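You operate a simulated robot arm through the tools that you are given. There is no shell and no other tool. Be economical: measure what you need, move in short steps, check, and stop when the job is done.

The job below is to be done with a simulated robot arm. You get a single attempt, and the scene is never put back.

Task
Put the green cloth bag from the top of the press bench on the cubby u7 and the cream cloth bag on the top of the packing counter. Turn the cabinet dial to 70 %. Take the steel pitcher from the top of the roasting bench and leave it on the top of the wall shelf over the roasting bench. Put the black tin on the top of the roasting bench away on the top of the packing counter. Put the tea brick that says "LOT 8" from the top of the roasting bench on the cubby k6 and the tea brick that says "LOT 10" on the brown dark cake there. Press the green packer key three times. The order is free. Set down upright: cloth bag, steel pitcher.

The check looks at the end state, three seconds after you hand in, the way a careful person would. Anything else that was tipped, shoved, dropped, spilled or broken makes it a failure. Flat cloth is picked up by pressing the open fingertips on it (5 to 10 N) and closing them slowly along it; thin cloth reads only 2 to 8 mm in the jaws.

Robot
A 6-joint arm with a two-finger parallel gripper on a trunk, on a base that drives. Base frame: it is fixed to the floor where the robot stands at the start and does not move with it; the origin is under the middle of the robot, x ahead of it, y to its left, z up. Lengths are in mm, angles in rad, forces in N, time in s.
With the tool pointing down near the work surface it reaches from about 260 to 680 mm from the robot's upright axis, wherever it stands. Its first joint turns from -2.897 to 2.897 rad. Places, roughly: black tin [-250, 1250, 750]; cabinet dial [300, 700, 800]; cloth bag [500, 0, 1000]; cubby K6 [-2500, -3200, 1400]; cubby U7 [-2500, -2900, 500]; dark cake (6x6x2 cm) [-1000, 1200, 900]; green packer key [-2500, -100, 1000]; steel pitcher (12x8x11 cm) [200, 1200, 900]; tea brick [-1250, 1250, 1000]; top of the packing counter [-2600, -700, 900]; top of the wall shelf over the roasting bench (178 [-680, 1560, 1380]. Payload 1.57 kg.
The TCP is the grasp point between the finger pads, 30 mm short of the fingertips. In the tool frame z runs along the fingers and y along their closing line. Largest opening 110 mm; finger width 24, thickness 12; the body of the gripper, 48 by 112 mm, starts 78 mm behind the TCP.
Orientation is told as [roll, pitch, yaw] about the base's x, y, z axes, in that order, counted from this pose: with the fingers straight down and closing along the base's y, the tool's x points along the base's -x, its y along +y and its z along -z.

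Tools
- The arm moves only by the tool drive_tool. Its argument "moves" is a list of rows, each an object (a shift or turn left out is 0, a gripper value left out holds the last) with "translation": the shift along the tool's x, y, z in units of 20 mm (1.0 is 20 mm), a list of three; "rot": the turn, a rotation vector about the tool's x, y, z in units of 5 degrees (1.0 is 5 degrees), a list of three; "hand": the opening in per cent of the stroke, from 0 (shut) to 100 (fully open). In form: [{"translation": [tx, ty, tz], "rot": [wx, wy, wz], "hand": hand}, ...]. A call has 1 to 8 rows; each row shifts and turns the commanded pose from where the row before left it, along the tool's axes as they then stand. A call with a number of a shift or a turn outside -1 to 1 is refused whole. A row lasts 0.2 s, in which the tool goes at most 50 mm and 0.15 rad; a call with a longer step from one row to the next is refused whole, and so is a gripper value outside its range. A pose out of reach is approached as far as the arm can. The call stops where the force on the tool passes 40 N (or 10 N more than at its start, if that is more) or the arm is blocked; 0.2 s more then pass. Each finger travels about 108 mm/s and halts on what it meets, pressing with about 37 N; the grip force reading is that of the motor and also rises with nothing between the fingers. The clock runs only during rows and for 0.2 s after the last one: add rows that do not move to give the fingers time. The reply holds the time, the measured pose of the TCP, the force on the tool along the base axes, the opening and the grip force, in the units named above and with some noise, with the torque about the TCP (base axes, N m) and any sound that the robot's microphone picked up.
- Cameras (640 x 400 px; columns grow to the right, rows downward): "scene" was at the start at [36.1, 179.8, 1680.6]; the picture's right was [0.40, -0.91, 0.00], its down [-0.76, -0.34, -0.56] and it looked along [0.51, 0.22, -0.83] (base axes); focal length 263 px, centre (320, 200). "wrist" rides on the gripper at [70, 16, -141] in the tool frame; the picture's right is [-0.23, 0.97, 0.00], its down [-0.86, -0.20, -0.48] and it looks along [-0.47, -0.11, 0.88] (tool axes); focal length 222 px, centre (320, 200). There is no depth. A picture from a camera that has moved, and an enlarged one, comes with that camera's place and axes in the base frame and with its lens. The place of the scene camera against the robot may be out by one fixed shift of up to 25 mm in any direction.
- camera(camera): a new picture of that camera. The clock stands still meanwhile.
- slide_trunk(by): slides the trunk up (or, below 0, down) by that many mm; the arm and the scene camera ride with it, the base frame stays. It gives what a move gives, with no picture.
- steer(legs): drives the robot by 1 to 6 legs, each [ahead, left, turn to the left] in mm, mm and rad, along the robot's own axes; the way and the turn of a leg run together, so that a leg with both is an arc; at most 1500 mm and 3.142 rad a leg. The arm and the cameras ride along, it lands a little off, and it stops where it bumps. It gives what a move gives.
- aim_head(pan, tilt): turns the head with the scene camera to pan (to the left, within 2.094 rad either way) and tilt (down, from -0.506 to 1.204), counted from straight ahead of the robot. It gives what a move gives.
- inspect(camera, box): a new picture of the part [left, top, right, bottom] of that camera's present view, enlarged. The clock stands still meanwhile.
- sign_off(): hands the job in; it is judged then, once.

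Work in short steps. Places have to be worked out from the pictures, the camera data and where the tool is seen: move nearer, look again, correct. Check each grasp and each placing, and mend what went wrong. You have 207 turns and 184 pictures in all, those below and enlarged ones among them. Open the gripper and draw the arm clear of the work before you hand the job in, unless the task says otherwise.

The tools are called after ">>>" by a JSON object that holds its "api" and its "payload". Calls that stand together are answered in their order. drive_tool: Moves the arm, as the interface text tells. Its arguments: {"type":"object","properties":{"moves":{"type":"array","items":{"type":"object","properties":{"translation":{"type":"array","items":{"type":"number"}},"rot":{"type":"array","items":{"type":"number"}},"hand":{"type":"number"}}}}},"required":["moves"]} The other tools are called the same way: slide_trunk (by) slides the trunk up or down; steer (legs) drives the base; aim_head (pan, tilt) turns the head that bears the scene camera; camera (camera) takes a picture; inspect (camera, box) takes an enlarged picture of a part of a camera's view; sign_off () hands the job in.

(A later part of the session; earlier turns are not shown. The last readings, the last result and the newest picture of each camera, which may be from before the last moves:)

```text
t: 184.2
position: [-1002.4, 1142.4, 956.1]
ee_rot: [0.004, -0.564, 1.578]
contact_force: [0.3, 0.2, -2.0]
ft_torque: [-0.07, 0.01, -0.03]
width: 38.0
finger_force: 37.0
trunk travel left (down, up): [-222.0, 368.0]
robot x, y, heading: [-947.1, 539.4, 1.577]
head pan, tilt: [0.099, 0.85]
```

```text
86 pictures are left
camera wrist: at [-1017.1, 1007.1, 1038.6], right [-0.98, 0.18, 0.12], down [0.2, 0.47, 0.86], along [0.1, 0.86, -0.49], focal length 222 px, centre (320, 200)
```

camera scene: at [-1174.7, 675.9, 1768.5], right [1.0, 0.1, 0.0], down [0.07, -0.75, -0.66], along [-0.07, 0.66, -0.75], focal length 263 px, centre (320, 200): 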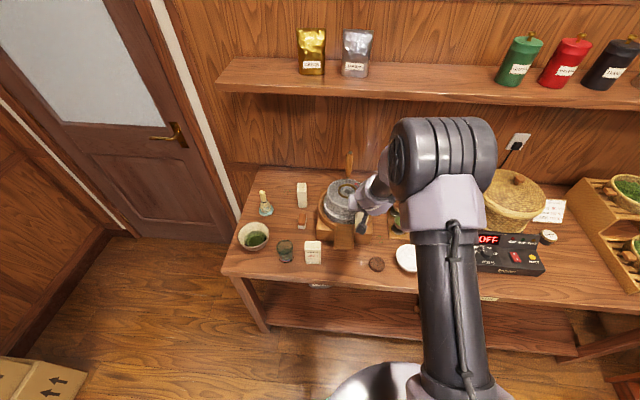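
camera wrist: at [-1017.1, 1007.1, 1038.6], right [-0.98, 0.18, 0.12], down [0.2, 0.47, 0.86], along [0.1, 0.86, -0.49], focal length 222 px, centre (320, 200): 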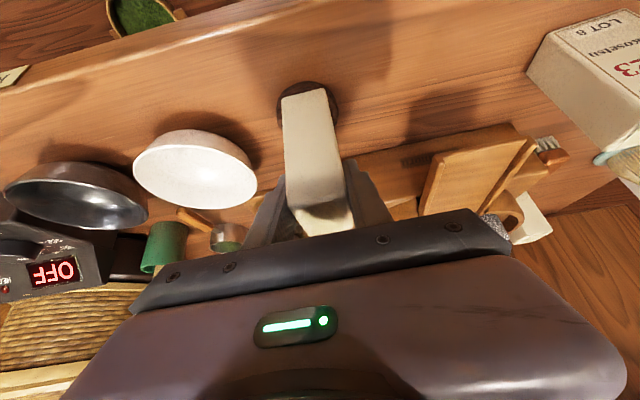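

No contact yet; I continue in 3 mm steps.

>>> {"api": "slide_trunk", "payload": {"by": -3}}

>>> {"api": "slide_trunk", "payload": {"by": -3}}

>>> {"api": "inspect", "payload": {"camera": "wrist", "box": [240, 60, 400, 180]}}

```text
t: 184.8
position: [-1003.1, 1141.0, 954.3]
ee_rot: [0.003, -0.562, 1.579]
contact_force: [-0.6, -0.3, -1.3]
ft_torque: [-0.06, -0.04, 0.0]
width: 37.5
finger_force: 36.9
trunk travel left (down, up): [-219.0, 371.0]
robot x, y, heading: [-944.7, 541.1, 1.578]
head pan, tilt: [0.099, 0.85]
```

```text
t: 185.3
position: [-1002.1, 1143.0, 952.1]
ee_rot: [0.004, -0.569, 1.578]
contact_force: [0.4, -0.7, 19.2]
ft_torque: [0.05, -0.19, 0.01]
width: 37.8
finger_force: 37.2
trunk travel left (down, up): [-216.0, 374.0]
robot x, y, heading: [-948.0, 542.2, 1.58]
head pan, tilt: [0.099, 0.85]
```

```text
3.33 times, centred on (320, 120) of wrist
camera zoom: at [-1017.1, 1006.6, 1034.2], right [-0.98, 0.18, 0.13], down [0.2, 0.46, 0.86], along [0.1, 0.87, -0.49], focal length 740 px, centre (320, 467)
```

zoom: 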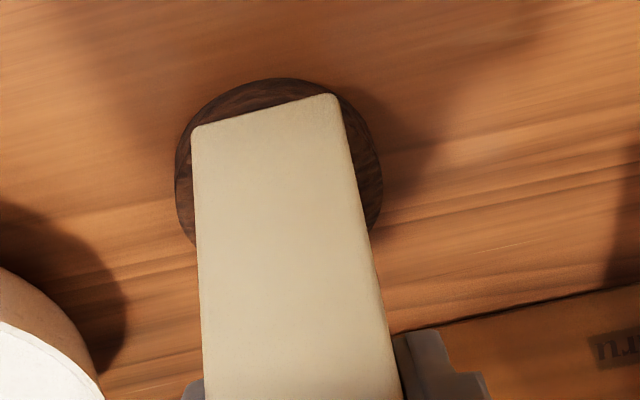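

Contact at 19 N and the brick is centred on the cake. I open slowly and withdraw along the fingers.

>>> {"api": "drive_tool", "payload": {"moves": [{"hand": 37}, {"hand": 42}, {"hand": 50}, {"hand": 60}, {"hand": 70}, {}]}}

>>> {"api": "slide_trunk", "payload": {"by": 130}}

>>> {"api": "camera", "payload": {"camera": "wrist"}}

```text
t: 186.7
position: [-1001.5, 1142.2, 951.4]
ee_rot: [0.003, -0.563, 1.579]
contact_force: [-0.6, 0.5, -0.5]
ft_torque: [0.0, -0.02, 0.01]
width: 76.9
finger_force: 0.1
trunk travel left (down, up): [-216.0, 374.0]
robot x, y, heading: [-943.5, 536.2, 1.575]
head pan, tilt: [0.099, 0.85]
```

```text
t: 188.2
position: [-1002.2, 1142.1, 1081.3]
ee_rot: [0.004, -0.564, 1.578]
contact_force: [0.3, 0.4, 0.0]
ft_torque: [0.0, 0.01, 0.01]
width: 77.1
finger_force: 0.1
trunk travel left (down, up): [-346.0, 244.0]
robot x, y, heading: [-946.7, 542.9, 1.577]
head pan, tilt: [0.099, 0.85]
```

```text
84 pictures are left
camera wrist: at [-1017.1, 1007.1, 1162.4], right [-0.98, 0.18, 0.12], down [0.2, 0.47, 0.86], along [0.1, 0.86, -0.49], focal length 222 px, centre (320, 200)
```

wrist: 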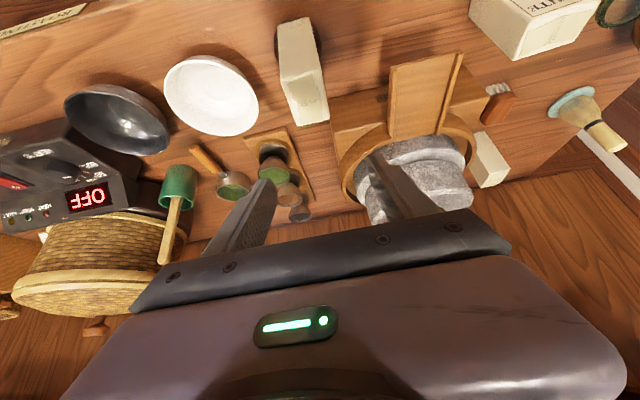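

LOT 10 stands on the cake. For LOT 8 I want a flatter tool (it will go into a cubby), so I back off 150 mm and pitch the tool up ~33° more.

>>> {"api": "steer", "payload": {"legs": [[-120, 0, 0]]}}

>>> {"api": "drive_tool", "payload": {"moves": [{"rot": [0, -1, 0]}, {"rot": [0, -1, 0]}, {"rot": [0, -1, 0]}, {"rot": [0, -1, 0]}, {"rot": [0, -1, 0]}, {"rot": [0, -1, 0]}, {"rot": [0, -0.8, 0]}, {}]}}

>>> {"api": "steer", "payload": {"legs": [[0, 250, 0]]}}

>>> {"api": "camera", "payload": {"camera": "scene"}}

>>> {"api": "camera", "payload": {"camera": "wrist"}}

```text
t: 189.5
position: [-1002.6, 1021.7, 1081.3]
ee_rot: [0.004, -0.563, 1.58]
contact_force: [0.8, -1.6, 0.5]
ft_torque: [0.0, 0.0, 0.01]
width: 77.1
finger_force: 0.2
trunk travel left (down, up): [-346.0, 244.0]
robot x, y, heading: [-943.0, 422.0, 1.58]
head pan, tilt: [0.099, 0.85]
```

```text
t: 191.3
position: [-1128.4, 1070.4, 1136.6]
ee_rot: [-0.009, -1.149, 1.574]
contact_force: [0.2, -0.9, 0.7]
ft_torque: [0.0, 0.0, 0.0]
width: 77.1
finger_force: 0.0
out of reach, approached as far as the arm can: row 1, 2, 3, 4, 5, 6, 7
trunk travel left (down, up): [-346.0, 244.0]
robot x, y, heading: [-942.6, 421.9, 1.574]
head pan, tilt: [0.099, 0.85]
```

```text
t: 193.1
position: [-1376.5, 1069.1, 1136.4]
ee_rot: [-0.013, -1.151, 1.58]
contact_force: [0.4, -0.7, -0.4]
ft_torque: [-0.01, -0.02, -0.01]
width: 77.0
finger_force: 0.1
trunk travel left (down, up): [-346.0, 244.0]
robot x, y, heading: [-1190.9, 421.0, 1.58]
head pan, tilt: [0.099, 0.85]
```

```text
83 pictures are left
camera scene: at [-1348.1, 486.7, 1761.4], right [0.99, 0.11, 0.0], down [0.08, -0.75, -0.66], along [-0.07, 0.66, -0.75], focal length 263 px, centre (320, 200)
```

scene: 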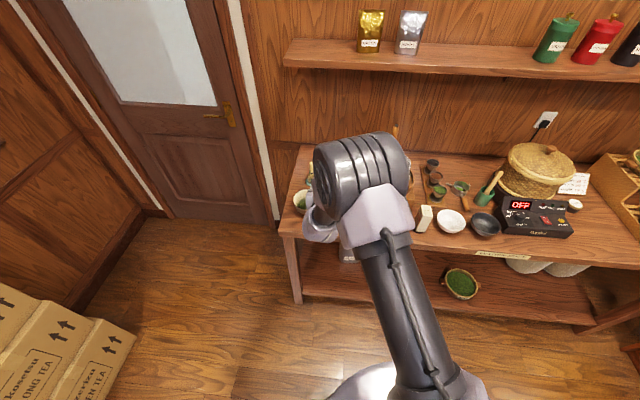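

```text
82 pictures are left
camera wrist: at [-1393.5, 910.3, 1129.5], right [-0.97, 0.09, 0.2], down [0.19, -0.09, 0.98], along [0.11, 0.99, 0.07], focal length 222 px, centre (320, 200)
```

wrist: 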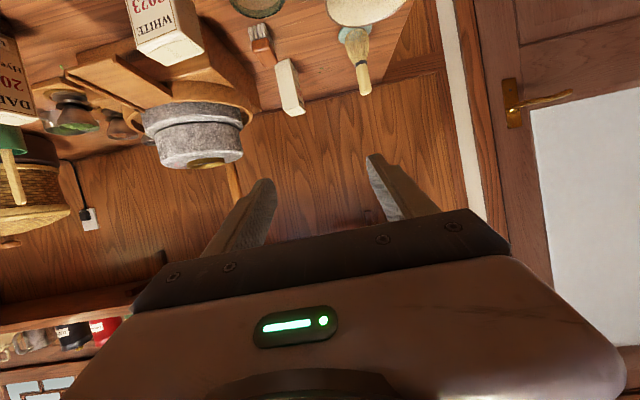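

LOT 8 is at (−1246, 1145). I shift right 130 mm, lower to z≈938 in front of it, and view before advancing.

>>> {"api": "steer", "payload": {"legs": [[-15, -130, 0]]}}

>>> {"api": "slide_trunk", "payload": {"by": -198}}

>>> {"api": "camera", "payload": {"camera": "wrist"}}

>>> {"api": "inspect", "payload": {"camera": "scene", "box": [270, 160, 430, 280]}}

```text
t: 194.4
position: [-1247.1, 1054.2, 1136.3]
ee_rot: [-0.01, -1.15, 1.576]
contact_force: [0.8, 0.5, 0.4]
ft_torque: [-0.03, -0.02, 0.03]
width: 77.1
finger_force: 0.0
trunk travel left (down, up): [-346.0, 244.0]
robot x, y, heading: [-1060.4, 403.2, 1.585]
head pan, tilt: [0.099, 0.85]
```

```text
t: 196.5
position: [-1247.0, 1053.8, 937.6]
ee_rot: [-0.01, -1.15, 1.577]
contact_force: [-0.4, 0.4, -1.2]
ft_torque: [0.01, -0.03, -0.02]
width: 77.1
finger_force: 0.1
trunk travel left (down, up): [-148.0, 442.0]
robot x, y, heading: [-1060.8, 402.2, 1.583]
head pan, tilt: [0.099, 0.85]
```

```text
81 pictures are left
camera wrist: at [-1263.6, 896.7, 931.8], right [-0.97, 0.09, 0.2], down [0.2, -0.09, 0.98], along [0.11, 0.99, 0.07], focal length 222 px, centre (320, 200)
```

wrist: 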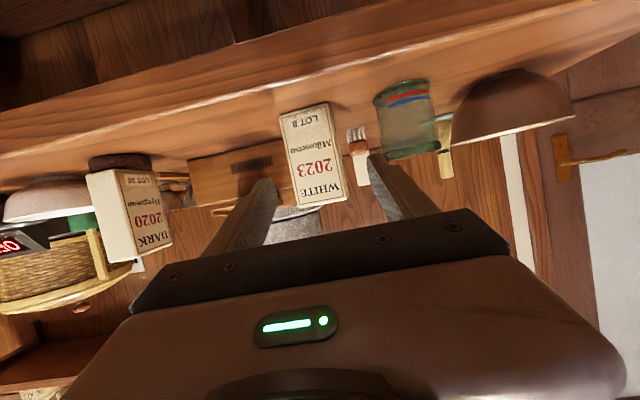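

```text
3.33 times, centred on (350, 220) of scene
camera zoom: at [-1217.9, 473.0, 1563.6], right [0.99, 0.11, 0.0], down [0.08, -0.75, -0.66], along [-0.07, 0.66, -0.75], focal length 877 px, centre (220, 133)
```

zoom: 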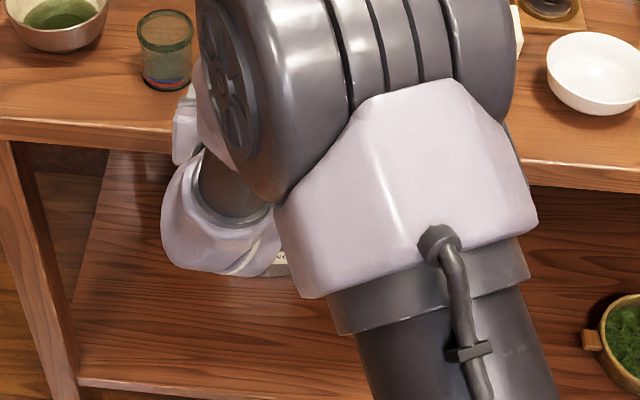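

Brick lies centred near x −1238 between the jaws, with the jar 10 mm clear. I drive ahead 88 mm and right 9 mm to straddle it.

>>> {"api": "steer", "payload": {"legs": [[88, -10, -0.005]]}}

>>> {"api": "camera", "payload": {"camera": "wrist"}}

```text
t: 197.6
position: [-1234.7, 1144.5, 937.0]
ee_rot: [-0.012, -1.149, 1.572]
contact_force: [0.8, 0.6, 0.0]
ft_torque: [-0.01, -0.04, -0.01]
width: 77.1
finger_force: 0.1
trunk travel left (down, up): [-148.0, 442.0]
robot x, y, heading: [-1050.3, 496.6, 1.571]
head pan, tilt: [0.099, 0.85]
```

```text
79 pictures are left
camera wrist: at [-1251.9, 986.9, 931.3], right [-0.97, 0.1, 0.2], down [0.19, -0.09, 0.98], along [0.12, 0.99, 0.07], focal length 222 px, centre (320, 200)
```

wrist: 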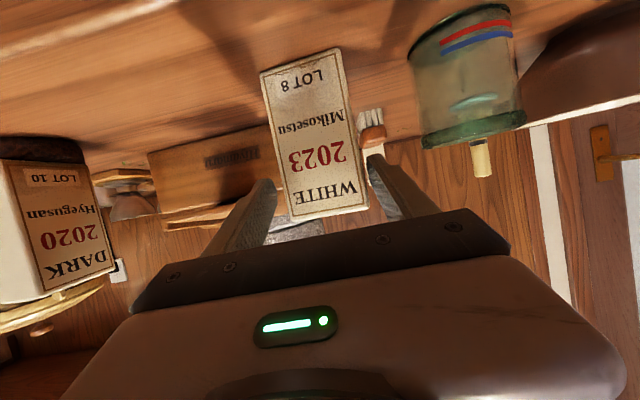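

LOT 10's label is confirmed on the cake, and LOT 8 is between the jaws. I close.

>>> {"api": "drive_tool", "payload": {"moves": [{"hand": 62}, {"hand": 54}, {"hand": 46}, {"hand": 40}, {"hand": 30}, {}, {}]}}

>>> {"api": "slide_trunk", "payload": {"by": 60}}

>>> {"api": "inspect", "payload": {"camera": "wrist", "box": [160, 0, 480, 240]}}

```text
t: 199.2
position: [-1234.6, 1143.7, 939.9]
ee_rot: [-0.01, -1.149, 1.573]
contact_force: [-1.1, -0.1, 1.0]
ft_torque: [0.01, 0.13, -0.03]
width: 55.5
finger_force: 37.1
trunk travel left (down, up): [-148.0, 442.0]
robot x, y, heading: [-1052.8, 493.9, 1.576]
head pan, tilt: [0.099, 0.85]
```

```text
t: 200.2
position: [-1235.0, 1145.6, 998.4]
ee_rot: [-0.01, -1.148, 1.575]
contact_force: [1.4, -0.6, -1.6]
ft_torque: [-0.02, 0.0, 0.0]
width: 55.8
finger_force: 37.4
trunk travel left (down, up): [-208.0, 382.0]
robot x, y, heading: [-1054.8, 493.7, 1.571]
head pan, tilt: [0.099, 0.85]
```

```text
1.67 times, centred on (320, 120) of wrist
camera zoom: at [-1252.0, 986.4, 991.4], right [-0.97, 0.1, 0.2], down [0.19, -0.09, 0.98], along [0.12, 0.99, 0.07], focal length 370 px, centre (320, 333)
```

zoom: 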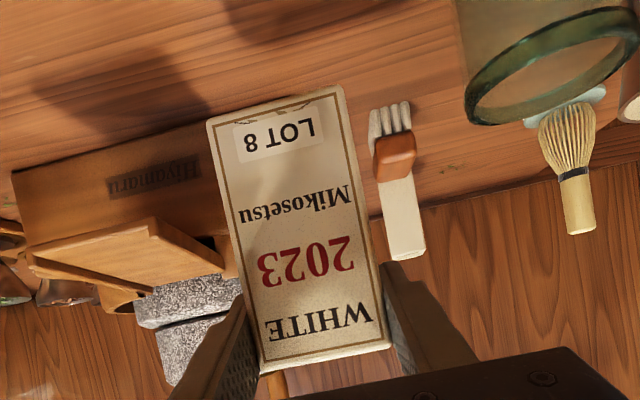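

LOT 8 held. I raise the trunk high for safe travel, turn, and go into the corridor toward the cubby wall.

>>> {"api": "slide_trunk", "payload": {"by": 375}}

>>> {"api": "steer", "payload": {"legs": [[-50, 0, 0], [0, 0, 1.571], [740, 0, 0], [0, 0, 1.571], [1300, 0, 0]]}}

>>> {"api": "aim_head", "payload": {"pan": -0.5, "tilt": 0.4}}

>>> {"api": "camera", "payload": {"camera": "scene"}}

```text
t: 203.8
position: [-1235.6, 1144.0, 1373.4]
ee_rot: [-0.008, -1.15, 1.575]
contact_force: [-0.7, -0.9, -1.2]
ft_torque: [-0.02, -0.01, -0.02]
width: 55.5
finger_force: 37.3
trunk travel left (down, up): [-583.0, 7.0]
robot x, y, heading: [-1050.4, 492.9, 1.575]
head pan, tilt: [0.099, 0.85]
```

```text
t: 222.3
position: [-1573.5, -1537.3, 1372.4]
ee_rot: [-0.009, -1.151, -1.555]
contact_force: [1.4, 0.8, -1.9]
ft_torque: [-0.01, 0.0, 0.0]
width: 55.7
finger_force: 36.9
trunk travel left (down, up): [-583.0, 7.0]
robot x, y, heading: [-1768.5, -887.2, -1.549]
head pan, tilt: [0.099, 0.85]
```

```text
t: 223.3
position: [-1574.7, -1537.6, 1372.6]
ee_rot: [-0.011, -1.15, -1.554]
contact_force: [0.1, -0.7, -1.4]
ft_torque: [0.03, 0.03, -0.01]
width: 55.4
finger_force: 36.9
trunk travel left (down, up): [-583.0, 7.0]
robot x, y, heading: [-1768.2, -886.9, -1.551]
head pan, tilt: [-0.499, 0.4]
```

```text
77 pictures are left
camera scene: at [-1677.4, -938.3, 2037.5], right [-0.89, 0.46, 0.0], down [0.18, 0.35, -0.92], along [-0.42, -0.82, -0.39], focal length 263 px, centre (320, 200)
```

scene: 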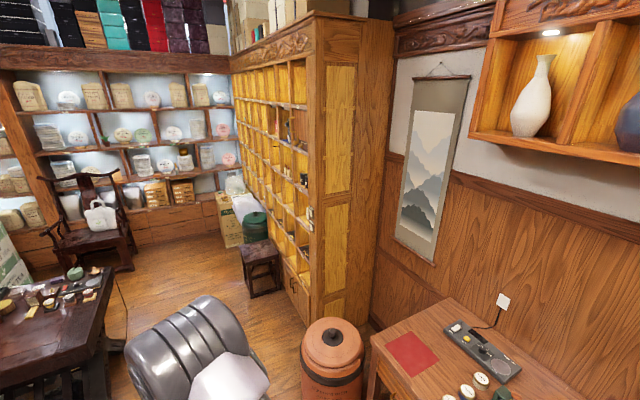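

The cubby cabinet's face is near x≈−2230 and starts at y≈−2000. I drive on and turn the head right to read the labels.

>>> {"api": "steer", "payload": {"legs": [[1150, 0, -0.02]]}}

>>> {"api": "aim_head", "payload": {"pan": -1.0, "tilt": 0.5}}

>>> {"api": "camera", "payload": {"camera": "scene"}}

```text
t: 229.1
position: [-1589.0, -2695.3, 1372.1]
ee_rot: [-0.009, -1.15, -1.586]
contact_force: [0.5, -0.8, -1.3]
ft_torque: [0.01, 0.01, -0.01]
width: 55.5
finger_force: 37.0
trunk travel left (down, up): [-583.0, 7.0]
robot x, y, heading: [-1759.2, -2039.7, -1.588]
head pan, tilt: [-0.499, 0.4]
```

```text
t: 230.1
position: [-1590.4, -2696.9, 1373.1]
ee_rot: [-0.01, -1.15, -1.585]
contact_force: [0.8, -0.5, -1.0]
ft_torque: [0.03, 0.02, 0.0]
width: 55.6
finger_force: 36.7
trunk travel left (down, up): [-583.0, 7.0]
robot x, y, heading: [-1762.0, -2042.7, -1.584]
head pan, tilt: [-1.0, 0.499]
```

```text
76 pictures are left
camera scene: at [-1707.4, -2061.2, 2028.5], right [-0.53, 0.85, 0.0], down [0.41, 0.25, -0.88], along [-0.74, -0.47, -0.48], focal length 263 px, centre (320, 200)
```

scene: 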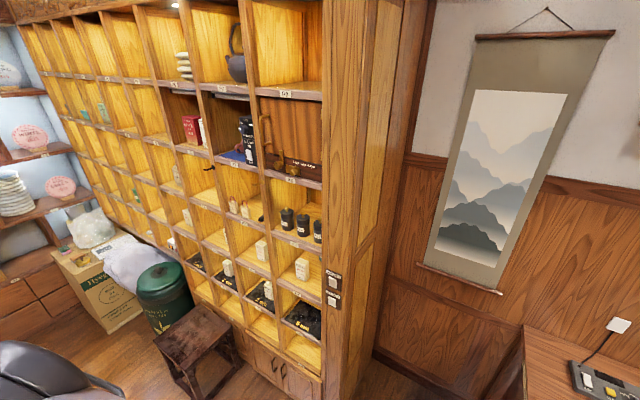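

I enlarge the label strips.

>>> {"api": "inspect", "payload": {"camera": "scene", "box": [130, 60, 330, 200]}}

>>> {"api": "inspect", "payload": {"camera": "scene", "box": [130, 180, 330, 380]}}

```text
2.86 times, centred on (230, 130) of scene
camera zoom: at [-1707.4, -2061.2, 2028.5], right [-0.53, 0.85, 0.0], down [0.41, 0.25, -0.88], along [-0.74, -0.47, -0.48], focal length 752 px, centre (577, 400)
```

zoom: 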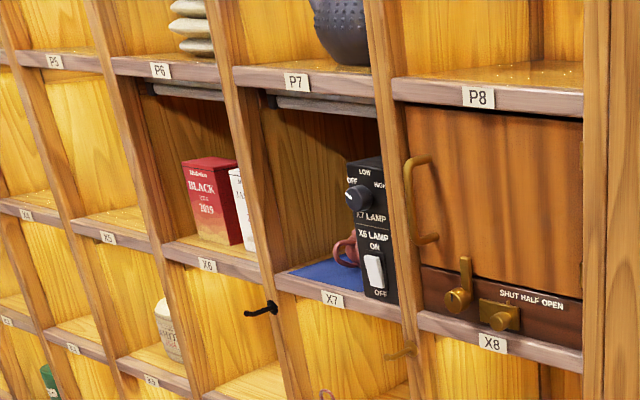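

```text
2.00 times, centred on (230, 280) of scene
camera zoom: at [-1707.4, -2061.2, 2028.5], right [-0.53, 0.85, 0.0], down [0.41, 0.25, -0.88], along [-0.74, -0.47, -0.48], focal length 526 px, centre (500, 40)
```

zoom: 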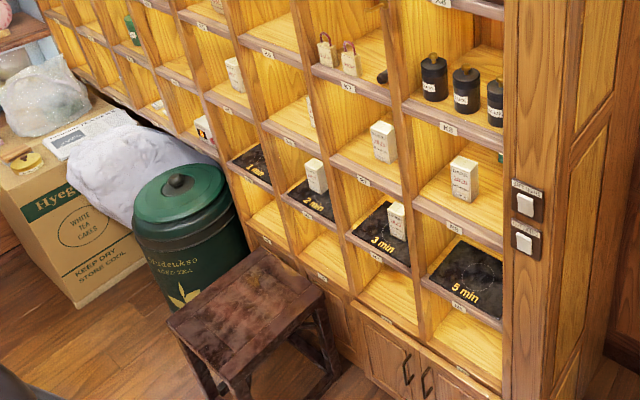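

Column 8 is nearest; labels sit on each cubby's lower edge. I enlarge to confirm K6 and find the U row.

>>> {"api": "inspect", "payload": {"camera": "scene", "box": [190, 180, 290, 260]}}

>>> {"api": "inspect", "payload": {"camera": "scene", "box": [210, 250, 330, 380]}}

```text
5.00 times, centred on (240, 220) of scene
camera zoom: at [-1707.4, -2061.2, 2028.5], right [-0.53, 0.85, 0.0], down [0.41, 0.25, -0.88], along [-0.74, -0.47, -0.48], focal length 1316 px, centre (720, 100)
```

zoom: 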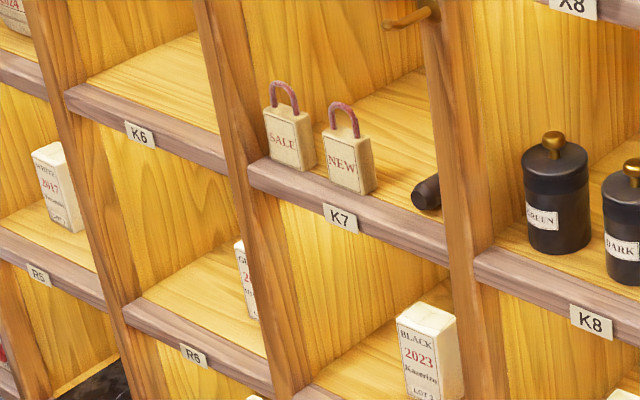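

```text
3.08 times, centred on (270, 315) of scene
camera zoom: at [-1707.4, -2061.2, 2028.5], right [-0.53, 0.85, 0.0], down [0.41, 0.25, -0.88], along [-0.74, -0.47, -0.48], focal length 810 px, centre (474, -154)
```

zoom: 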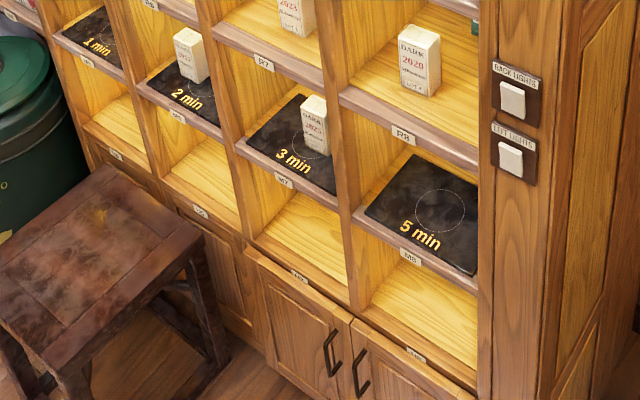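

Rows are P, X, K, R, M, U from the top; pitch ≈280 mm. K6's opening is centred near y −3160, floor z≈1380, face x≈−2356, and it is empty. I go around with clearance, then turn to face it.

>>> {"api": "steer", "payload": {"legs": [[0, 250, 0], [940, 0, 0], [0, 0, -1.558]]}}

>>> {"api": "aim_head", "payload": {"pan": 0.1, "tilt": 0.6}}

>>> {"api": "camera", "payload": {"camera": "scene"}}

>>> {"api": "camera", "payload": {"camera": "wrist"}}

```text
t: 240.2
position: [-2176.2, -3158.3, 1373.3]
ee_rot: [-0.011, -1.15, 3.128]
contact_force: [0.2, -0.3, -0.9]
ft_torque: [-0.02, 0.0, 0.03]
width: 55.6
finger_force: 37.3
trunk travel left (down, up): [-583.0, 7.0]
robot x, y, heading: [-1522.2, -2989.2, 3.132]
head pan, tilt: [-1.0, 0.499]
```

```text
t: 241.6
position: [-2175.9, -3159.0, 1373.7]
ee_rot: [-0.009, -1.151, 3.127]
contact_force: [-1.0, -0.2, -1.1]
ft_torque: [0.0, -0.02, -0.01]
width: 55.7
finger_force: 36.8
trunk travel left (down, up): [-583.0, 7.0]
robot x, y, heading: [-1523.8, -2986.3, 3.133]
head pan, tilt: [0.099, 0.6]
```

```text
71 pictures are left
camera scene: at [-1601.5, -3123.8, 2019.3], right [-0.09, 1.0, 0.0], down [0.56, 0.05, -0.83], along [-0.82, -0.07, -0.56], focal length 263 px, centre (320, 200)
```

scene: 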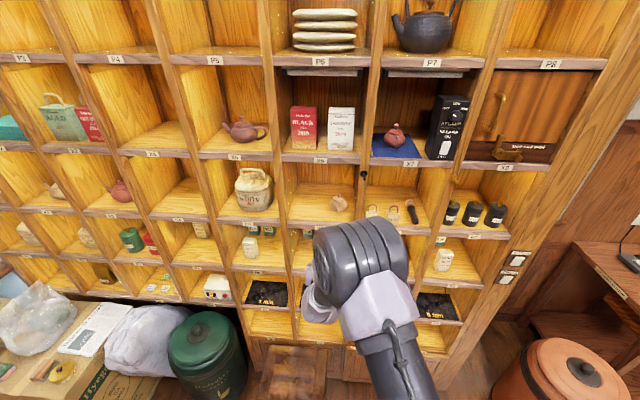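

```text
70 pictures are left
camera wrist: at [-2018.5, -3179.6, 1366.5], right [-0.12, -0.97, 0.2], down [0.09, 0.19, 0.98], along [-0.99, 0.13, 0.07], focal length 222 px, centre (320, 200)
```

wrist: 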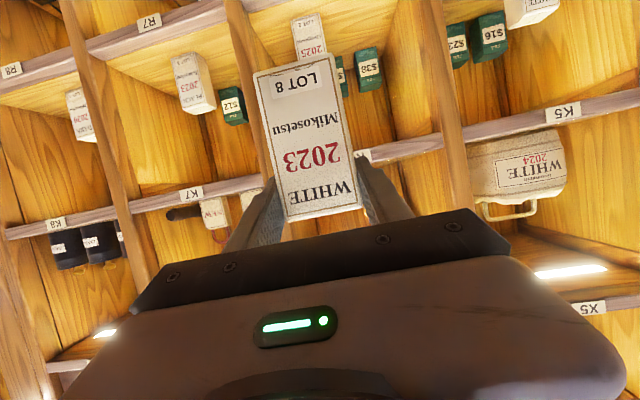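

K6 spans about y −3340…−3066, label z≈1333 (floor ≈1347), face x≈−2370; a small object sits deep on its right side. I raise and draw in the tool before driving in.

>>> {"api": "drive_tool", "payload": {"moves": [{"translation": [-0.46, 0.4, -0.81]}, {"translation": [-0.46, 0.4, -0.81]}, {"translation": [-0.46, 0.4, -0.81]}, {"translation": [-0.46, 0.4, -0.81]}, {"translation": [-0.46, 0.4, -0.81]}, {"translation": [-0.46, 0, -0.2]}, {}]}}

>>> {"api": "camera", "payload": {"camera": "wrist"}}

```text
t: 243.2
position: [-2122.6, -3201.7, 1458.3]
ee_rot: [-0.014, -1.148, 3.127]
contact_force: [-0.5, 0.4, -1.1]
ft_torque: [-0.03, -0.02, 0.01]
width: 55.6
finger_force: 36.8
trunk travel left (down, up): [-583.0, 7.0]
robot x, y, heading: [-1522.3, -2986.7, 3.131]
head pan, tilt: [0.099, 0.6]
```

```text
69 pictures are left
camera wrist: at [-1964.7, -3221.8, 1451.6], right [-0.12, -0.97, 0.2], down [0.09, 0.19, 0.98], along [-0.99, 0.13, 0.07], focal length 222 px, centre (320, 200)
```

wrist: 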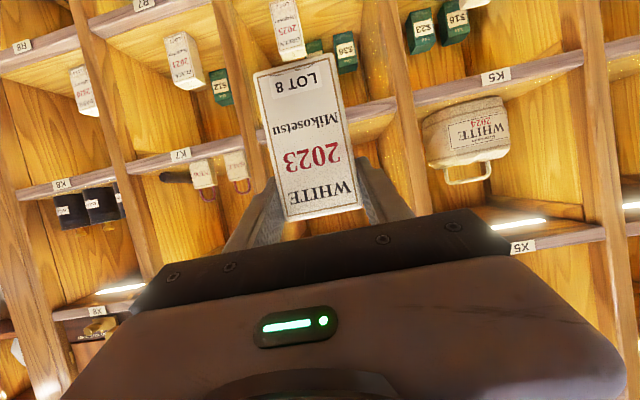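

Aligned with K6's centre (y −3202), brick bottom ≈1375 vs floor ≈1358. I drive in 220 mm and check.

>>> {"api": "steer", "payload": {"legs": [[222, 0, 0.005]]}}

>>> {"api": "camera", "payload": {"camera": "wrist"}}

>>> {"api": "camera", "payload": {"camera": "scene"}}

```text
t: 244.9
position: [-2343.6, -3201.1, 1458.0]
ee_rot: [-0.011, -1.151, 3.134]
contact_force: [-0.5, 0.4, -2.2]
ft_torque: [0.0, -0.07, 0.03]
width: 55.7
finger_force: 36.7
trunk travel left (down, up): [-583.0, 7.0]
robot x, y, heading: [-1743.1, -2984.2, 3.134]
head pan, tilt: [0.099, 0.6]
```

```text
68 pictures are left
camera wrist: at [-2185.8, -3220.9, 1451.7], right [-0.11, -0.97, 0.2], down [0.09, 0.19, 0.98], along [-0.99, 0.13, 0.07], focal length 222 px, centre (320, 200)
```

wrist: 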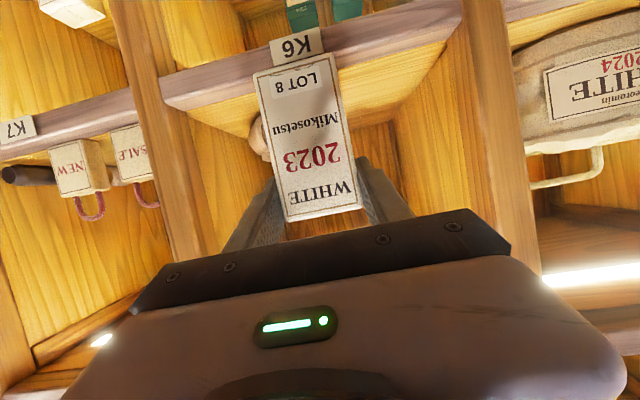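

```text
67 pictures are left
camera scene: at [-1822.7, -3121.9, 2019.4], right [-0.09, 1.0, 0.0], down [0.56, 0.05, -0.83], along [-0.82, -0.08, -0.56], focal length 263 px, centre (320, 200)
```

scene: 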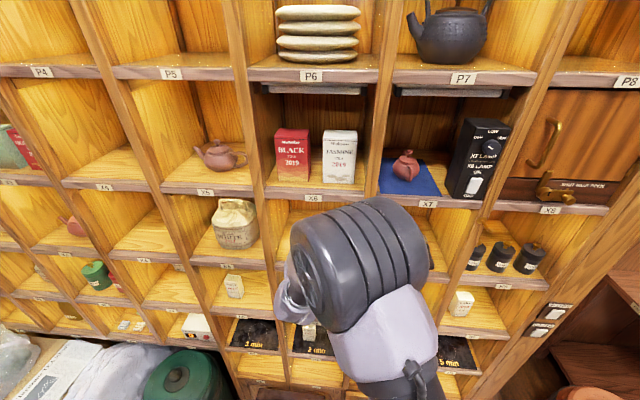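

The brick bottom is ~12 mm above the cubby floor and centred. I drive in the last 88 mm.

>>> {"api": "steer", "payload": {"legs": [[90, 0, 0]]}}

>>> {"api": "camera", "payload": {"camera": "wrist"}}

```text
t: 246.0
position: [-2433.5, -3200.3, 1458.1]
ee_rot: [-0.01, -1.148, 3.131]
contact_force: [-0.3, -0.9, -0.8]
ft_torque: [0.01, -0.02, -0.01]
width: 55.5
finger_force: 36.3
trunk travel left (down, up): [-583.0, 7.0]
robot x, y, heading: [-1833.4, -2987.6, 3.131]
head pan, tilt: [0.099, 0.6]
```

```text
66 pictures are left
camera wrist: at [-2275.2, -3220.3, 1451.4], right [-0.11, -0.97, 0.2], down [0.09, 0.19, 0.98], along [-0.99, 0.13, 0.07], focal length 222 px, centre (320, 200)
```

wrist: 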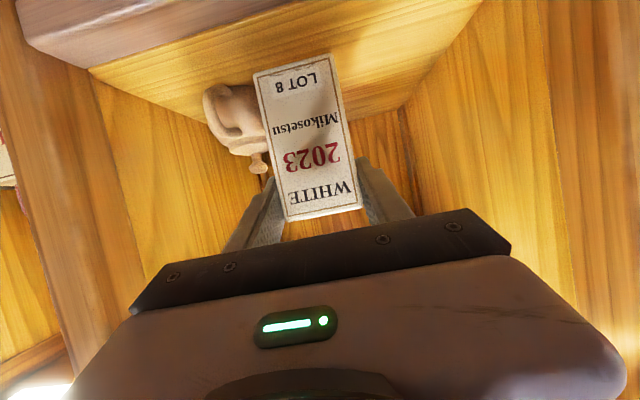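

A little teapot sits just behind-right. I shift 45 mm away from it before lowering.

>>> {"api": "drive_tool", "payload": {"moves": [{"translation": [0, 0.75, 0]}, {"translation": [0, 0.75, 0]}, {"translation": [0, 0.75, 0]}, {}]}}

>>> {"api": "slide_trunk", "payload": {"by": -8}}

>>> {"api": "slide_trunk", "payload": {"by": -4}}

>>> {"api": "slide_trunk", "payload": {"by": -3}}

>>> {"api": "camera", "payload": {"camera": "wrist"}}

```text
t: 247.0
position: [-2432.1, -3245.3, 1457.9]
ee_rot: [-0.01, -1.15, 3.131]
contact_force: [0.2, -0.7, -1.5]
ft_torque: [-0.01, -0.01, -0.02]
width: 55.8
finger_force: 37.0
trunk travel left (down, up): [-583.0, 7.0]
robot x, y, heading: [-1832.5, -2980.4, 3.134]
head pan, tilt: [0.099, 0.6]
```

```text
t: 247.5
position: [-2433.2, -3246.3, 1450.3]
ee_rot: [-0.01, -1.147, 3.131]
contact_force: [0.5, 0.6, -1.2]
ft_torque: [0.01, -0.01, 0.0]
width: 55.5
finger_force: 37.2
trunk travel left (down, up): [-575.0, 15.0]
robot x, y, heading: [-1835.5, -2982.9, 3.137]
head pan, tilt: [0.099, 0.6]
```

```text
t: 248.1
position: [-2432.8, -3245.0, 1446.6]
ee_rot: [-0.01, -1.148, 3.131]
contact_force: [-0.3, -0.2, -2.1]
ft_torque: [0.0, 0.0, -0.01]
width: 55.4
finger_force: 36.9
trunk travel left (down, up): [-571.0, 19.0]
robot x, y, heading: [-1832.6, -2982.0, 3.134]
head pan, tilt: [0.099, 0.6]
```

```text
t: 248.6
position: [-2433.4, -3245.8, 1443.2]
ee_rot: [-0.01, -1.148, 3.131]
contact_force: [0.2, 1.1, -1.5]
ft_torque: [-0.01, -0.03, -0.01]
width: 55.5
finger_force: 36.5
trunk travel left (down, up): [-568.0, 22.0]
robot x, y, heading: [-1833.9, -2979.7, 3.131]
head pan, tilt: [0.099, 0.6]
```

```text
65 pictures are left
camera wrist: at [-2275.5, -3265.5, 1436.5], right [-0.11, -0.97, 0.2], down [0.09, 0.19, 0.98], along [-0.99, 0.13, 0.07], focal length 222 px, centre (320, 200)
```

wrist: 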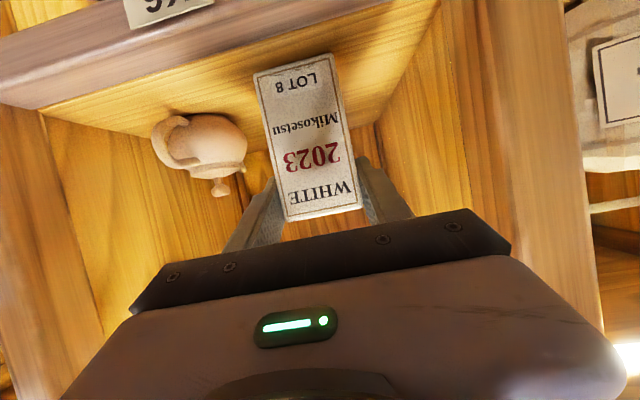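

Still a gap. I lower in 3 mm rows with the force stop active.

>>> {"api": "drive_tool", "payload": {"moves": [{"translation": [0.137, 0, 0.061]}, {"translation": [0.137, 0, 0.061]}, {}]}}

>>> {"api": "drive_tool", "payload": {"moves": [{"translation": [0.137, 0, 0.061]}, {}]}}

```text
t: 249.4
position: [-2432.4, -3244.9, 1438.6]
ee_rot: [-0.007, -1.151, 3.127]
contact_force: [-2.8, -0.9, 9.6]
ft_torque: [-0.3, 0.25, -0.09]
width: 55.5
finger_force: 36.8
trunk travel left (down, up): [-568.0, 22.0]
robot x, y, heading: [-1833.2, -2986.4, 3.133]
head pan, tilt: [0.099, 0.6]
```

```text
t: 250.0
position: [-2433.1, -3247.1, 1438.0]
ee_rot: [0.001, -1.153, 3.121]
contact_force: [-5.7, -2.9, 34.2]
ft_torque: [-0.61, 0.45, -0.1]
width: 54.5
finger_force: 37.1
trunk travel left (down, up): [-568.0, 22.0]
robot x, y, heading: [-1834.9, -2983.1, 3.131]
head pan, tilt: [0.099, 0.6]
```

Contact (34 N). I relax 2 mm, open gradually and back straight out.

>>> {"api": "drive_tool", "payload": {"moves": [{"translation": [-0.1, 0, -0.045]}, {"hand": 53}, {"hand": 57}, {"hand": 63}, {"hand": 68}, {}]}}

>>> {"api": "steer", "payload": {"legs": [[-250, 0, 0]]}}

>>> {"api": "camera", "payload": {"camera": "wrist"}}

```text
t: 251.4
position: [-2432.7, -3246.0, 1436.5]
ee_rot: [-0.012, -1.149, 3.13]
contact_force: [0.2, -0.5, -0.8]
ft_torque: [0.0, 0.06, 0.02]
width: 74.7
finger_force: 0.0
trunk travel left (down, up): [-568.0, 22.0]
robot x, y, heading: [-1835.6, -2984.3, 3.134]
head pan, tilt: [0.099, 0.6]
```

```text
t: 253.2
position: [-2183.0, -3247.4, 1435.9]
ee_rot: [-0.01, -1.149, 3.133]
contact_force: [0.1, -0.1, 0.4]
ft_torque: [0.01, 0.01, 0.04]
width: 74.8
finger_force: 0.1
trunk travel left (down, up): [-568.0, 22.0]
robot x, y, heading: [-1585.8, -2987.2, 3.132]
head pan, tilt: [0.099, 0.6]
```

```text
64 pictures are left
camera wrist: at [-2026.9, -3267.8, 1430.0], right [-0.11, -0.97, 0.2], down [0.09, 0.19, 0.98], along [-0.99, 0.13, 0.07], focal length 222 px, centre (320, 200)
```

wrist: 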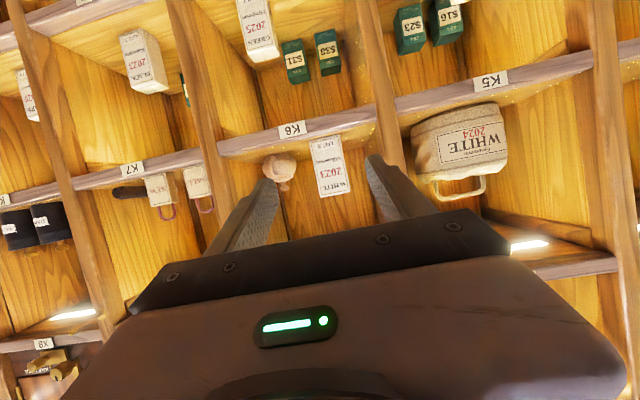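

LOT 8 stands in K6. Next is the packing counter: I strafe back along the corridor and view it.

>>> {"api": "steer", "payload": {"legs": [[50, 0, 0.01], [0, -1500, 0], [0, -900, 0]]}}

>>> {"api": "aim_head", "payload": {"pan": -0.1, "tilt": 0.75}}

>>> {"api": "camera", "payload": {"camera": "scene"}}

```text
t: 265.5
position: [-2225.6, -843.2, 1436.8]
ee_rot: [-0.012, -1.149, 3.133]
contact_force: [0.5, 0.5, 0.2]
ft_torque: [-0.02, 0.0, 0.03]
width: 74.4
finger_force: 0.0
trunk travel left (down, up): [-568.0, 22.0]
robot x, y, heading: [-1625.8, -577.8, 3.132]
head pan, tilt: [0.099, 0.6]
```

```text
t: 266.2
position: [-2224.9, -843.2, 1436.5]
ee_rot: [-0.012, -1.151, 3.132]
contact_force: [0.0, -0.3, -1.4]
ft_torque: [-0.02, 0.01, -0.02]
width: 74.5
finger_force: 0.1
trunk travel left (down, up): [-568.0, 22.0]
robot x, y, heading: [-1628.2, -578.7, 3.133]
head pan, tilt: [-0.099, 0.75]
```

```text
63 pictures are left
camera scene: at [-1698.7, -700.4, 1991.5], right [0.1, 0.99, 0.0], down [0.68, -0.07, -0.73], along [-0.73, 0.08, -0.68], focal length 263 px, centre (320, 200)
```

scene: 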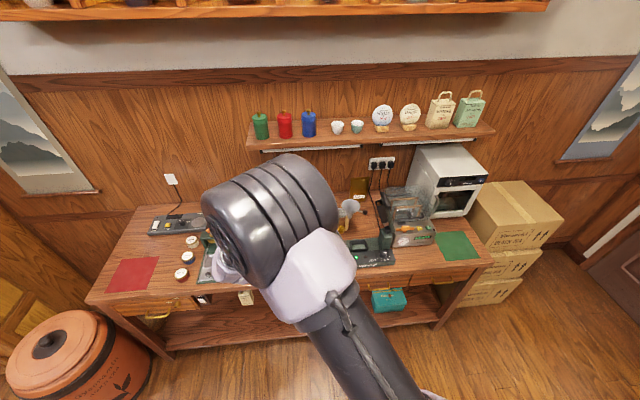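

I enlarge the counter devices to find the green packer key.

>>> {"api": "inspect", "payload": {"camera": "scene", "box": [330, 140, 490, 280]}}

>>> {"api": "inspect", "payload": {"camera": "scene", "box": [80, 190, 240, 310]}}

```text
2.86 times, centred on (410, 210) of scene
camera zoom: at [-1698.7, -700.4, 1991.5], right [0.1, 0.99, 0.0], down [0.68, -0.07, -0.73], along [-0.73, 0.08, -0.68], focal length 752 px, centre (63, 171)
```

zoom: 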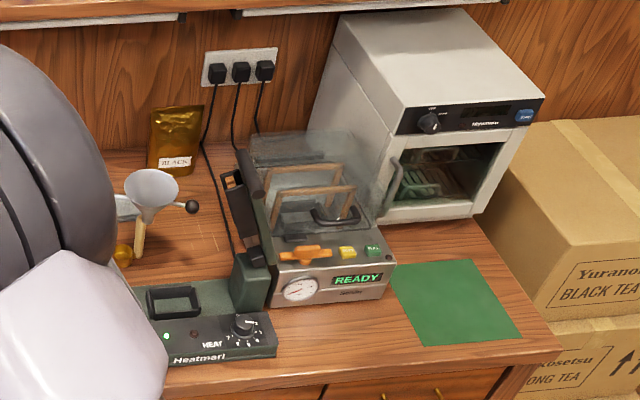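

```text
3.33 times, centred on (160, 250) of scene
camera zoom: at [-1698.7, -700.4, 1991.5], right [0.1, 0.99, 0.0], down [0.68, -0.07, -0.73], along [-0.73, 0.08, -0.68], focal length 877 px, centre (853, 33)
```

zoom: 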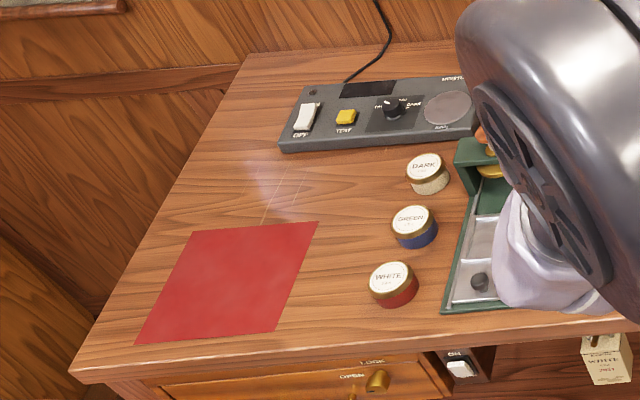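

The green key is on the READY vacuum packer, near (−2508, −70, ~1000). I tip the tool back toward vertical, close the fingers, and strafe over.

>>> {"api": "drive_tool", "payload": {"moves": [{"rot": [0, 1, 0], "hand": 0}, {"rot": [0, 1, 0]}, {"rot": [0, 1, 0]}, {"rot": [0, 1, 0]}, {"rot": [0, 1, 0]}, {"rot": [0, 1, 0]}, {"rot": [0, 1, 0]}, {"rot": [0, 1, 0]}]}}

>>> {"api": "drive_tool", "payload": {"moves": [{"rot": [0, 1, 0]}, {"rot": [0, 1, 0]}, {}]}}

>>> {"api": "steer", "payload": {"legs": [[0, -770, 0]]}}

>>> {"api": "camera", "payload": {"camera": "wrist"}}

```text
t: 268.0
position: [-2225.9, -842.3, 1436.2]
ee_rot: [-0.007, -0.448, 3.124]
contact_force: [0.2, -0.4, 0.0]
ft_torque: [-0.01, -0.01, 0.01]
width: 0.1
finger_force: 21.2
trunk travel left (down, up): [-568.0, 22.0]
robot x, y, heading: [-1624.7, -580.7, 3.135]
head pan, tilt: [-0.099, 0.75]
```

```text
t: 268.8
position: [-2224.1, -842.0, 1436.9]
ee_rot: [-0.006, -0.276, 3.125]
contact_force: [-0.5, 0.5, -0.7]
ft_torque: [0.0, -0.02, -0.03]
width: 0.0
finger_force: 21.4
trunk travel left (down, up): [-568.0, 22.0]
robot x, y, heading: [-1626.1, -581.7, 3.14]
head pan, tilt: [-0.099, 0.75]
```

```text
t: 273.0
position: [-2220.5, -72.3, 1436.6]
ee_rot: [-0.006, -0.277, 3.129]
contact_force: [-0.5, 0.5, -0.9]
ft_torque: [0.0, 0.03, -0.01]
width: 0.0
finger_force: 21.3
trunk travel left (down, up): [-568.0, 22.0]
robot x, y, heading: [-1623.7, 192.5, 3.136]
head pan, tilt: [-0.099, 0.75]
```

```text
60 pictures are left
camera wrist: at [-2115.0, -91.1, 1552.7], right [-0.23, -0.97, 0.06], down [-0.69, 0.21, 0.69], along [-0.69, 0.12, -0.72], focal length 222 px, centre (320, 200)
```

wrist: 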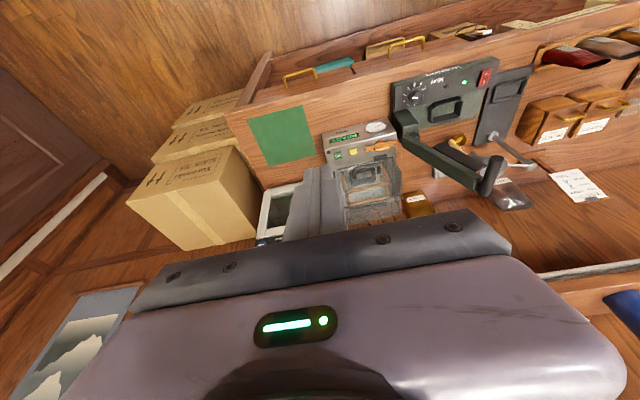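

Key seen near (−2490, −91). I move nearer: ahead 200 mm, left 18 mm, and down 270 mm, then look.

>>> {"api": "steer", "payload": {"legs": [[200, 18, 0]]}}

>>> {"api": "slide_trunk", "payload": {"by": -270}}

>>> {"api": "camera", "payload": {"camera": "wrist"}}

```text
t: 274.6
position: [-2421.1, -86.7, 1437.1]
ee_rot: [-0.005, -0.278, 3.127]
contact_force: [-0.5, 0.5, -0.2]
ft_torque: [0.03, -0.03, 0.02]
width: 0.0
finger_force: 21.8
trunk travel left (down, up): [-568.0, 22.0]
robot x, y, heading: [-1824.5, 174.9, 3.135]
head pan, tilt: [-0.099, 0.75]
```

```text
t: 277.4
position: [-2421.4, -88.5, 1167.4]
ee_rot: [-0.004, -0.278, 3.124]
contact_force: [-0.2, 0.1, -0.1]
ft_torque: [0.02, 0.0, 0.0]
width: 0.1
finger_force: 21.7
trunk travel left (down, up): [-298.0, 292.0]
robot x, y, heading: [-1824.8, 175.3, 3.132]
head pan, tilt: [-0.099, 0.75]
```

```text
59 pictures are left
camera wrist: at [-2315.8, -107.1, 1283.0], right [-0.24, -0.97, 0.06], down [-0.69, 0.21, 0.69], along [-0.69, 0.12, -0.72], focal length 222 px, centre (320, 200)
```

wrist: 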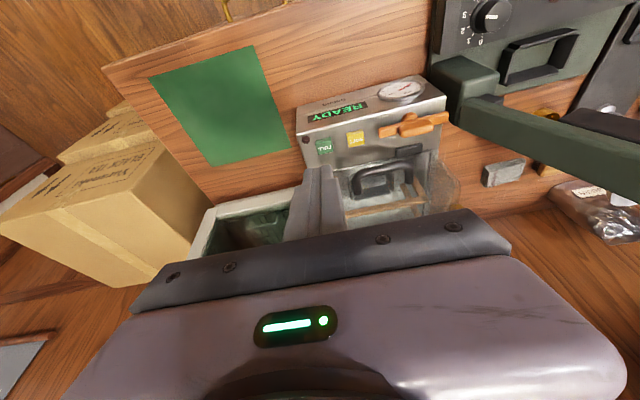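

I enlarge the key, then advance 50 mm and lower 80 mm for another sight line.

>>> {"api": "drive_tool", "payload": {"moves": [{"translation": [-0.8, 0, 0.23]}, {"translation": [-0.8, 0, 0.23]}, {"translation": [-0.8, 0, 0.23]}, {}]}}

>>> {"api": "slide_trunk", "payload": {"by": -80}}

>>> {"api": "inspect", "payload": {"camera": "wrist", "box": [220, 80, 460, 230]}}

>>> {"api": "inspect", "payload": {"camera": "scene", "box": [250, 120, 410, 220]}}

```text
t: 278.4
position: [-2471.9, -86.8, 1167.3]
ee_rot: [-0.005, -0.276, 3.125]
contact_force: [0.4, 0.1, 0.4]
ft_torque: [-0.01, -0.01, 0.0]
width: 0.2
finger_force: 21.8
trunk travel left (down, up): [-298.0, 292.0]
robot x, y, heading: [-1823.5, 174.7, 3.13]
head pan, tilt: [-0.099, 0.75]
```

```text
t: 279.5
position: [-2470.7, -87.9, 1086.5]
ee_rot: [-0.003, -0.277, 3.125]
contact_force: [0.0, 0.0, -0.1]
ft_torque: [0.02, -0.01, 0.0]
width: 0.0
finger_force: 21.4
trunk travel left (down, up): [-218.0, 372.0]
robot x, y, heading: [-1823.8, 177.2, 3.135]
head pan, tilt: [-0.099, 0.75]
```

```text
2.67 times, centred on (340, 155) of wrist
camera zoom: at [-2365.6, -105.9, 1203.0], right [-0.24, -0.97, 0.06], down [-0.69, 0.21, 0.7], along [-0.69, 0.12, -0.72], focal length 592 px, centre (267, 320)
```

zoom: 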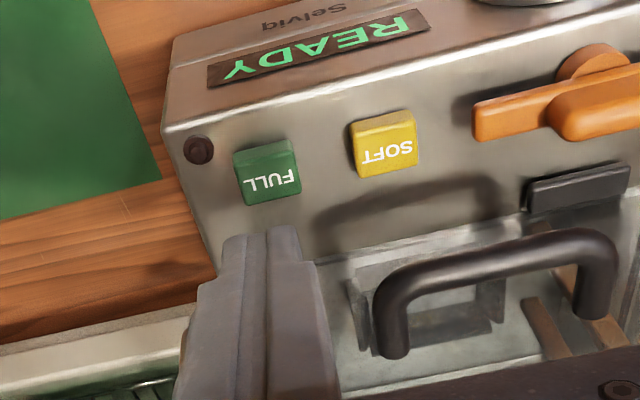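

```text
4.00 times, centred on (330, 170) of scene
camera zoom: at [-1895.1, 55.0, 1641.6], right [0.1, 0.99, 0.0], down [0.68, -0.07, -0.73], along [-0.73, 0.08, -0.68], focal length 1052 px, centre (280, 320)
```

zoom: 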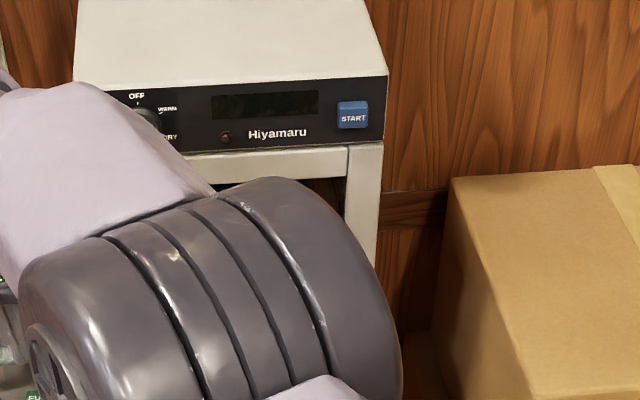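

Tip projects exactly over the FULL (green) key. I descend 40 mm, then in fine rows until contact.

>>> {"api": "drive_tool", "payload": {"moves": [{"translation": [0.137, 0.1, 0.481]}, {"translation": [0.137, 0.05, 0.481]}, {"translation": [0.137, 0, 0.481]}, {}]}}

>>> {"api": "inspect", "payload": {"camera": "wrist", "box": [220, 80, 460, 230]}}

```text
t: 280.5
position: [-2472.2, -88.8, 1056.4]
ee_rot: [-0.005, -0.278, 3.124]
contact_force: [-0.2, -0.5, 0.8]
ft_torque: [-0.02, 0.03, 0.01]
width: 0.0
finger_force: 21.3
trunk travel left (down, up): [-218.0, 372.0]
robot x, y, heading: [-1822.7, 172.8, 3.135]
head pan, tilt: [-0.099, 0.75]
```

```text
2.67 times, centred on (340, 155) of wrist
camera zoom: at [-2366.0, -108.5, 1173.2], right [-0.24, -0.97, 0.06], down [-0.69, 0.21, 0.69], along [-0.69, 0.12, -0.72], focal length 592 px, centre (267, 320)
```

zoom: 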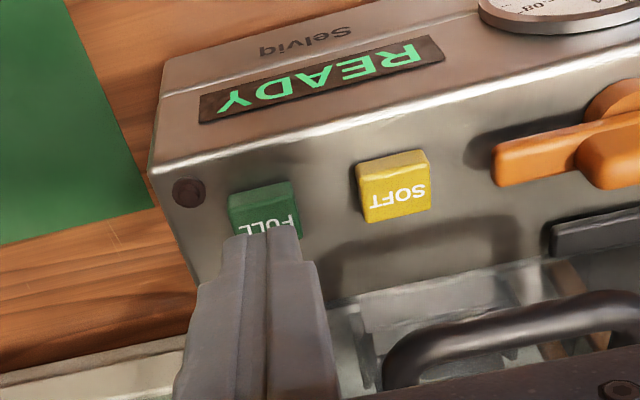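

The two sight lines cross at z≈995, x≈−2484. I shift 5 mm forward and press down with fine rows.

>>> {"api": "drive_tool", "payload": {"moves": [{"translation": [-0.15, 0.1, 0.4]}, {"translation": [0, 0, 0.4]}, {"translation": [0.041, 0, 0.145]}, {"translation": [0.041, 0, 0.145]}, {"translation": [0.041, 0, 0.145]}, {"translation": [0.041, 0, 0.145]}, {}]}}

>>> {"api": "inspect", "payload": {"camera": "wrist", "box": [220, 80, 460, 230]}}

```text
t: 282.1
position: [-2479.2, -91.1, 1029.9]
ee_rot: [-0.006, -0.277, 3.127]
contact_force: [0.2, -0.9, 1.8]
ft_torque: [-0.05, -0.01, 0.0]
width: 0.0
finger_force: 21.9
trunk travel left (down, up): [-218.0, 372.0]
robot x, y, heading: [-1827.5, 177.3, 3.139]
head pan, tilt: [-0.099, 0.75]
heard: click
```

```text
2.67 times, centred on (340, 155) of wrist
camera zoom: at [-2373.1, -110.4, 1146.6], right [-0.24, -0.97, 0.06], down [-0.69, 0.21, 0.7], along [-0.69, 0.12, -0.72], focal length 592 px, centre (267, 320)
```

zoom: 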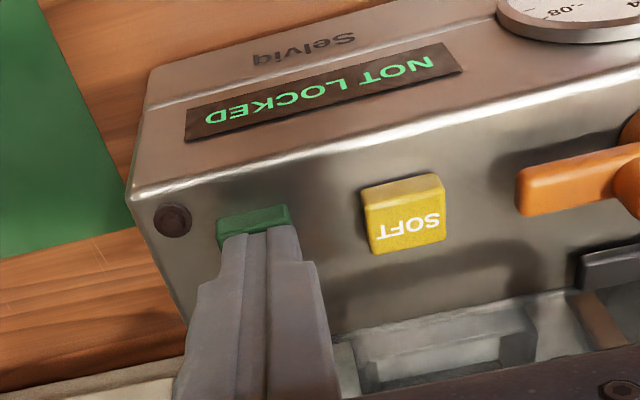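

One click heard. I raise 12 mm and press again, one call per press.

>>> {"api": "drive_tool", "payload": {"moves": [{"translation": [-0.082, 0, -0.29]}, {"translation": [-0.082, 0, -0.29]}, {}, {}, {"translation": [0.082, 0, 0.29]}, {"translation": [0.082, 0, 0.29]}, {}]}}

```text
t: 283.7
position: [-2479.1, -91.2, 1029.8]
ee_rot: [-0.005, -0.278, 3.127]
contact_force: [-0.5, -0.5, 1.3]
ft_torque: [0.0, 0.01, 0.01]
width: 0.0
finger_force: 21.3
trunk travel left (down, up): [-218.0, 372.0]
robot x, y, heading: [-1822.6, 177.1, 3.137]
head pan, tilt: [-0.099, 0.75]
heard: click
```

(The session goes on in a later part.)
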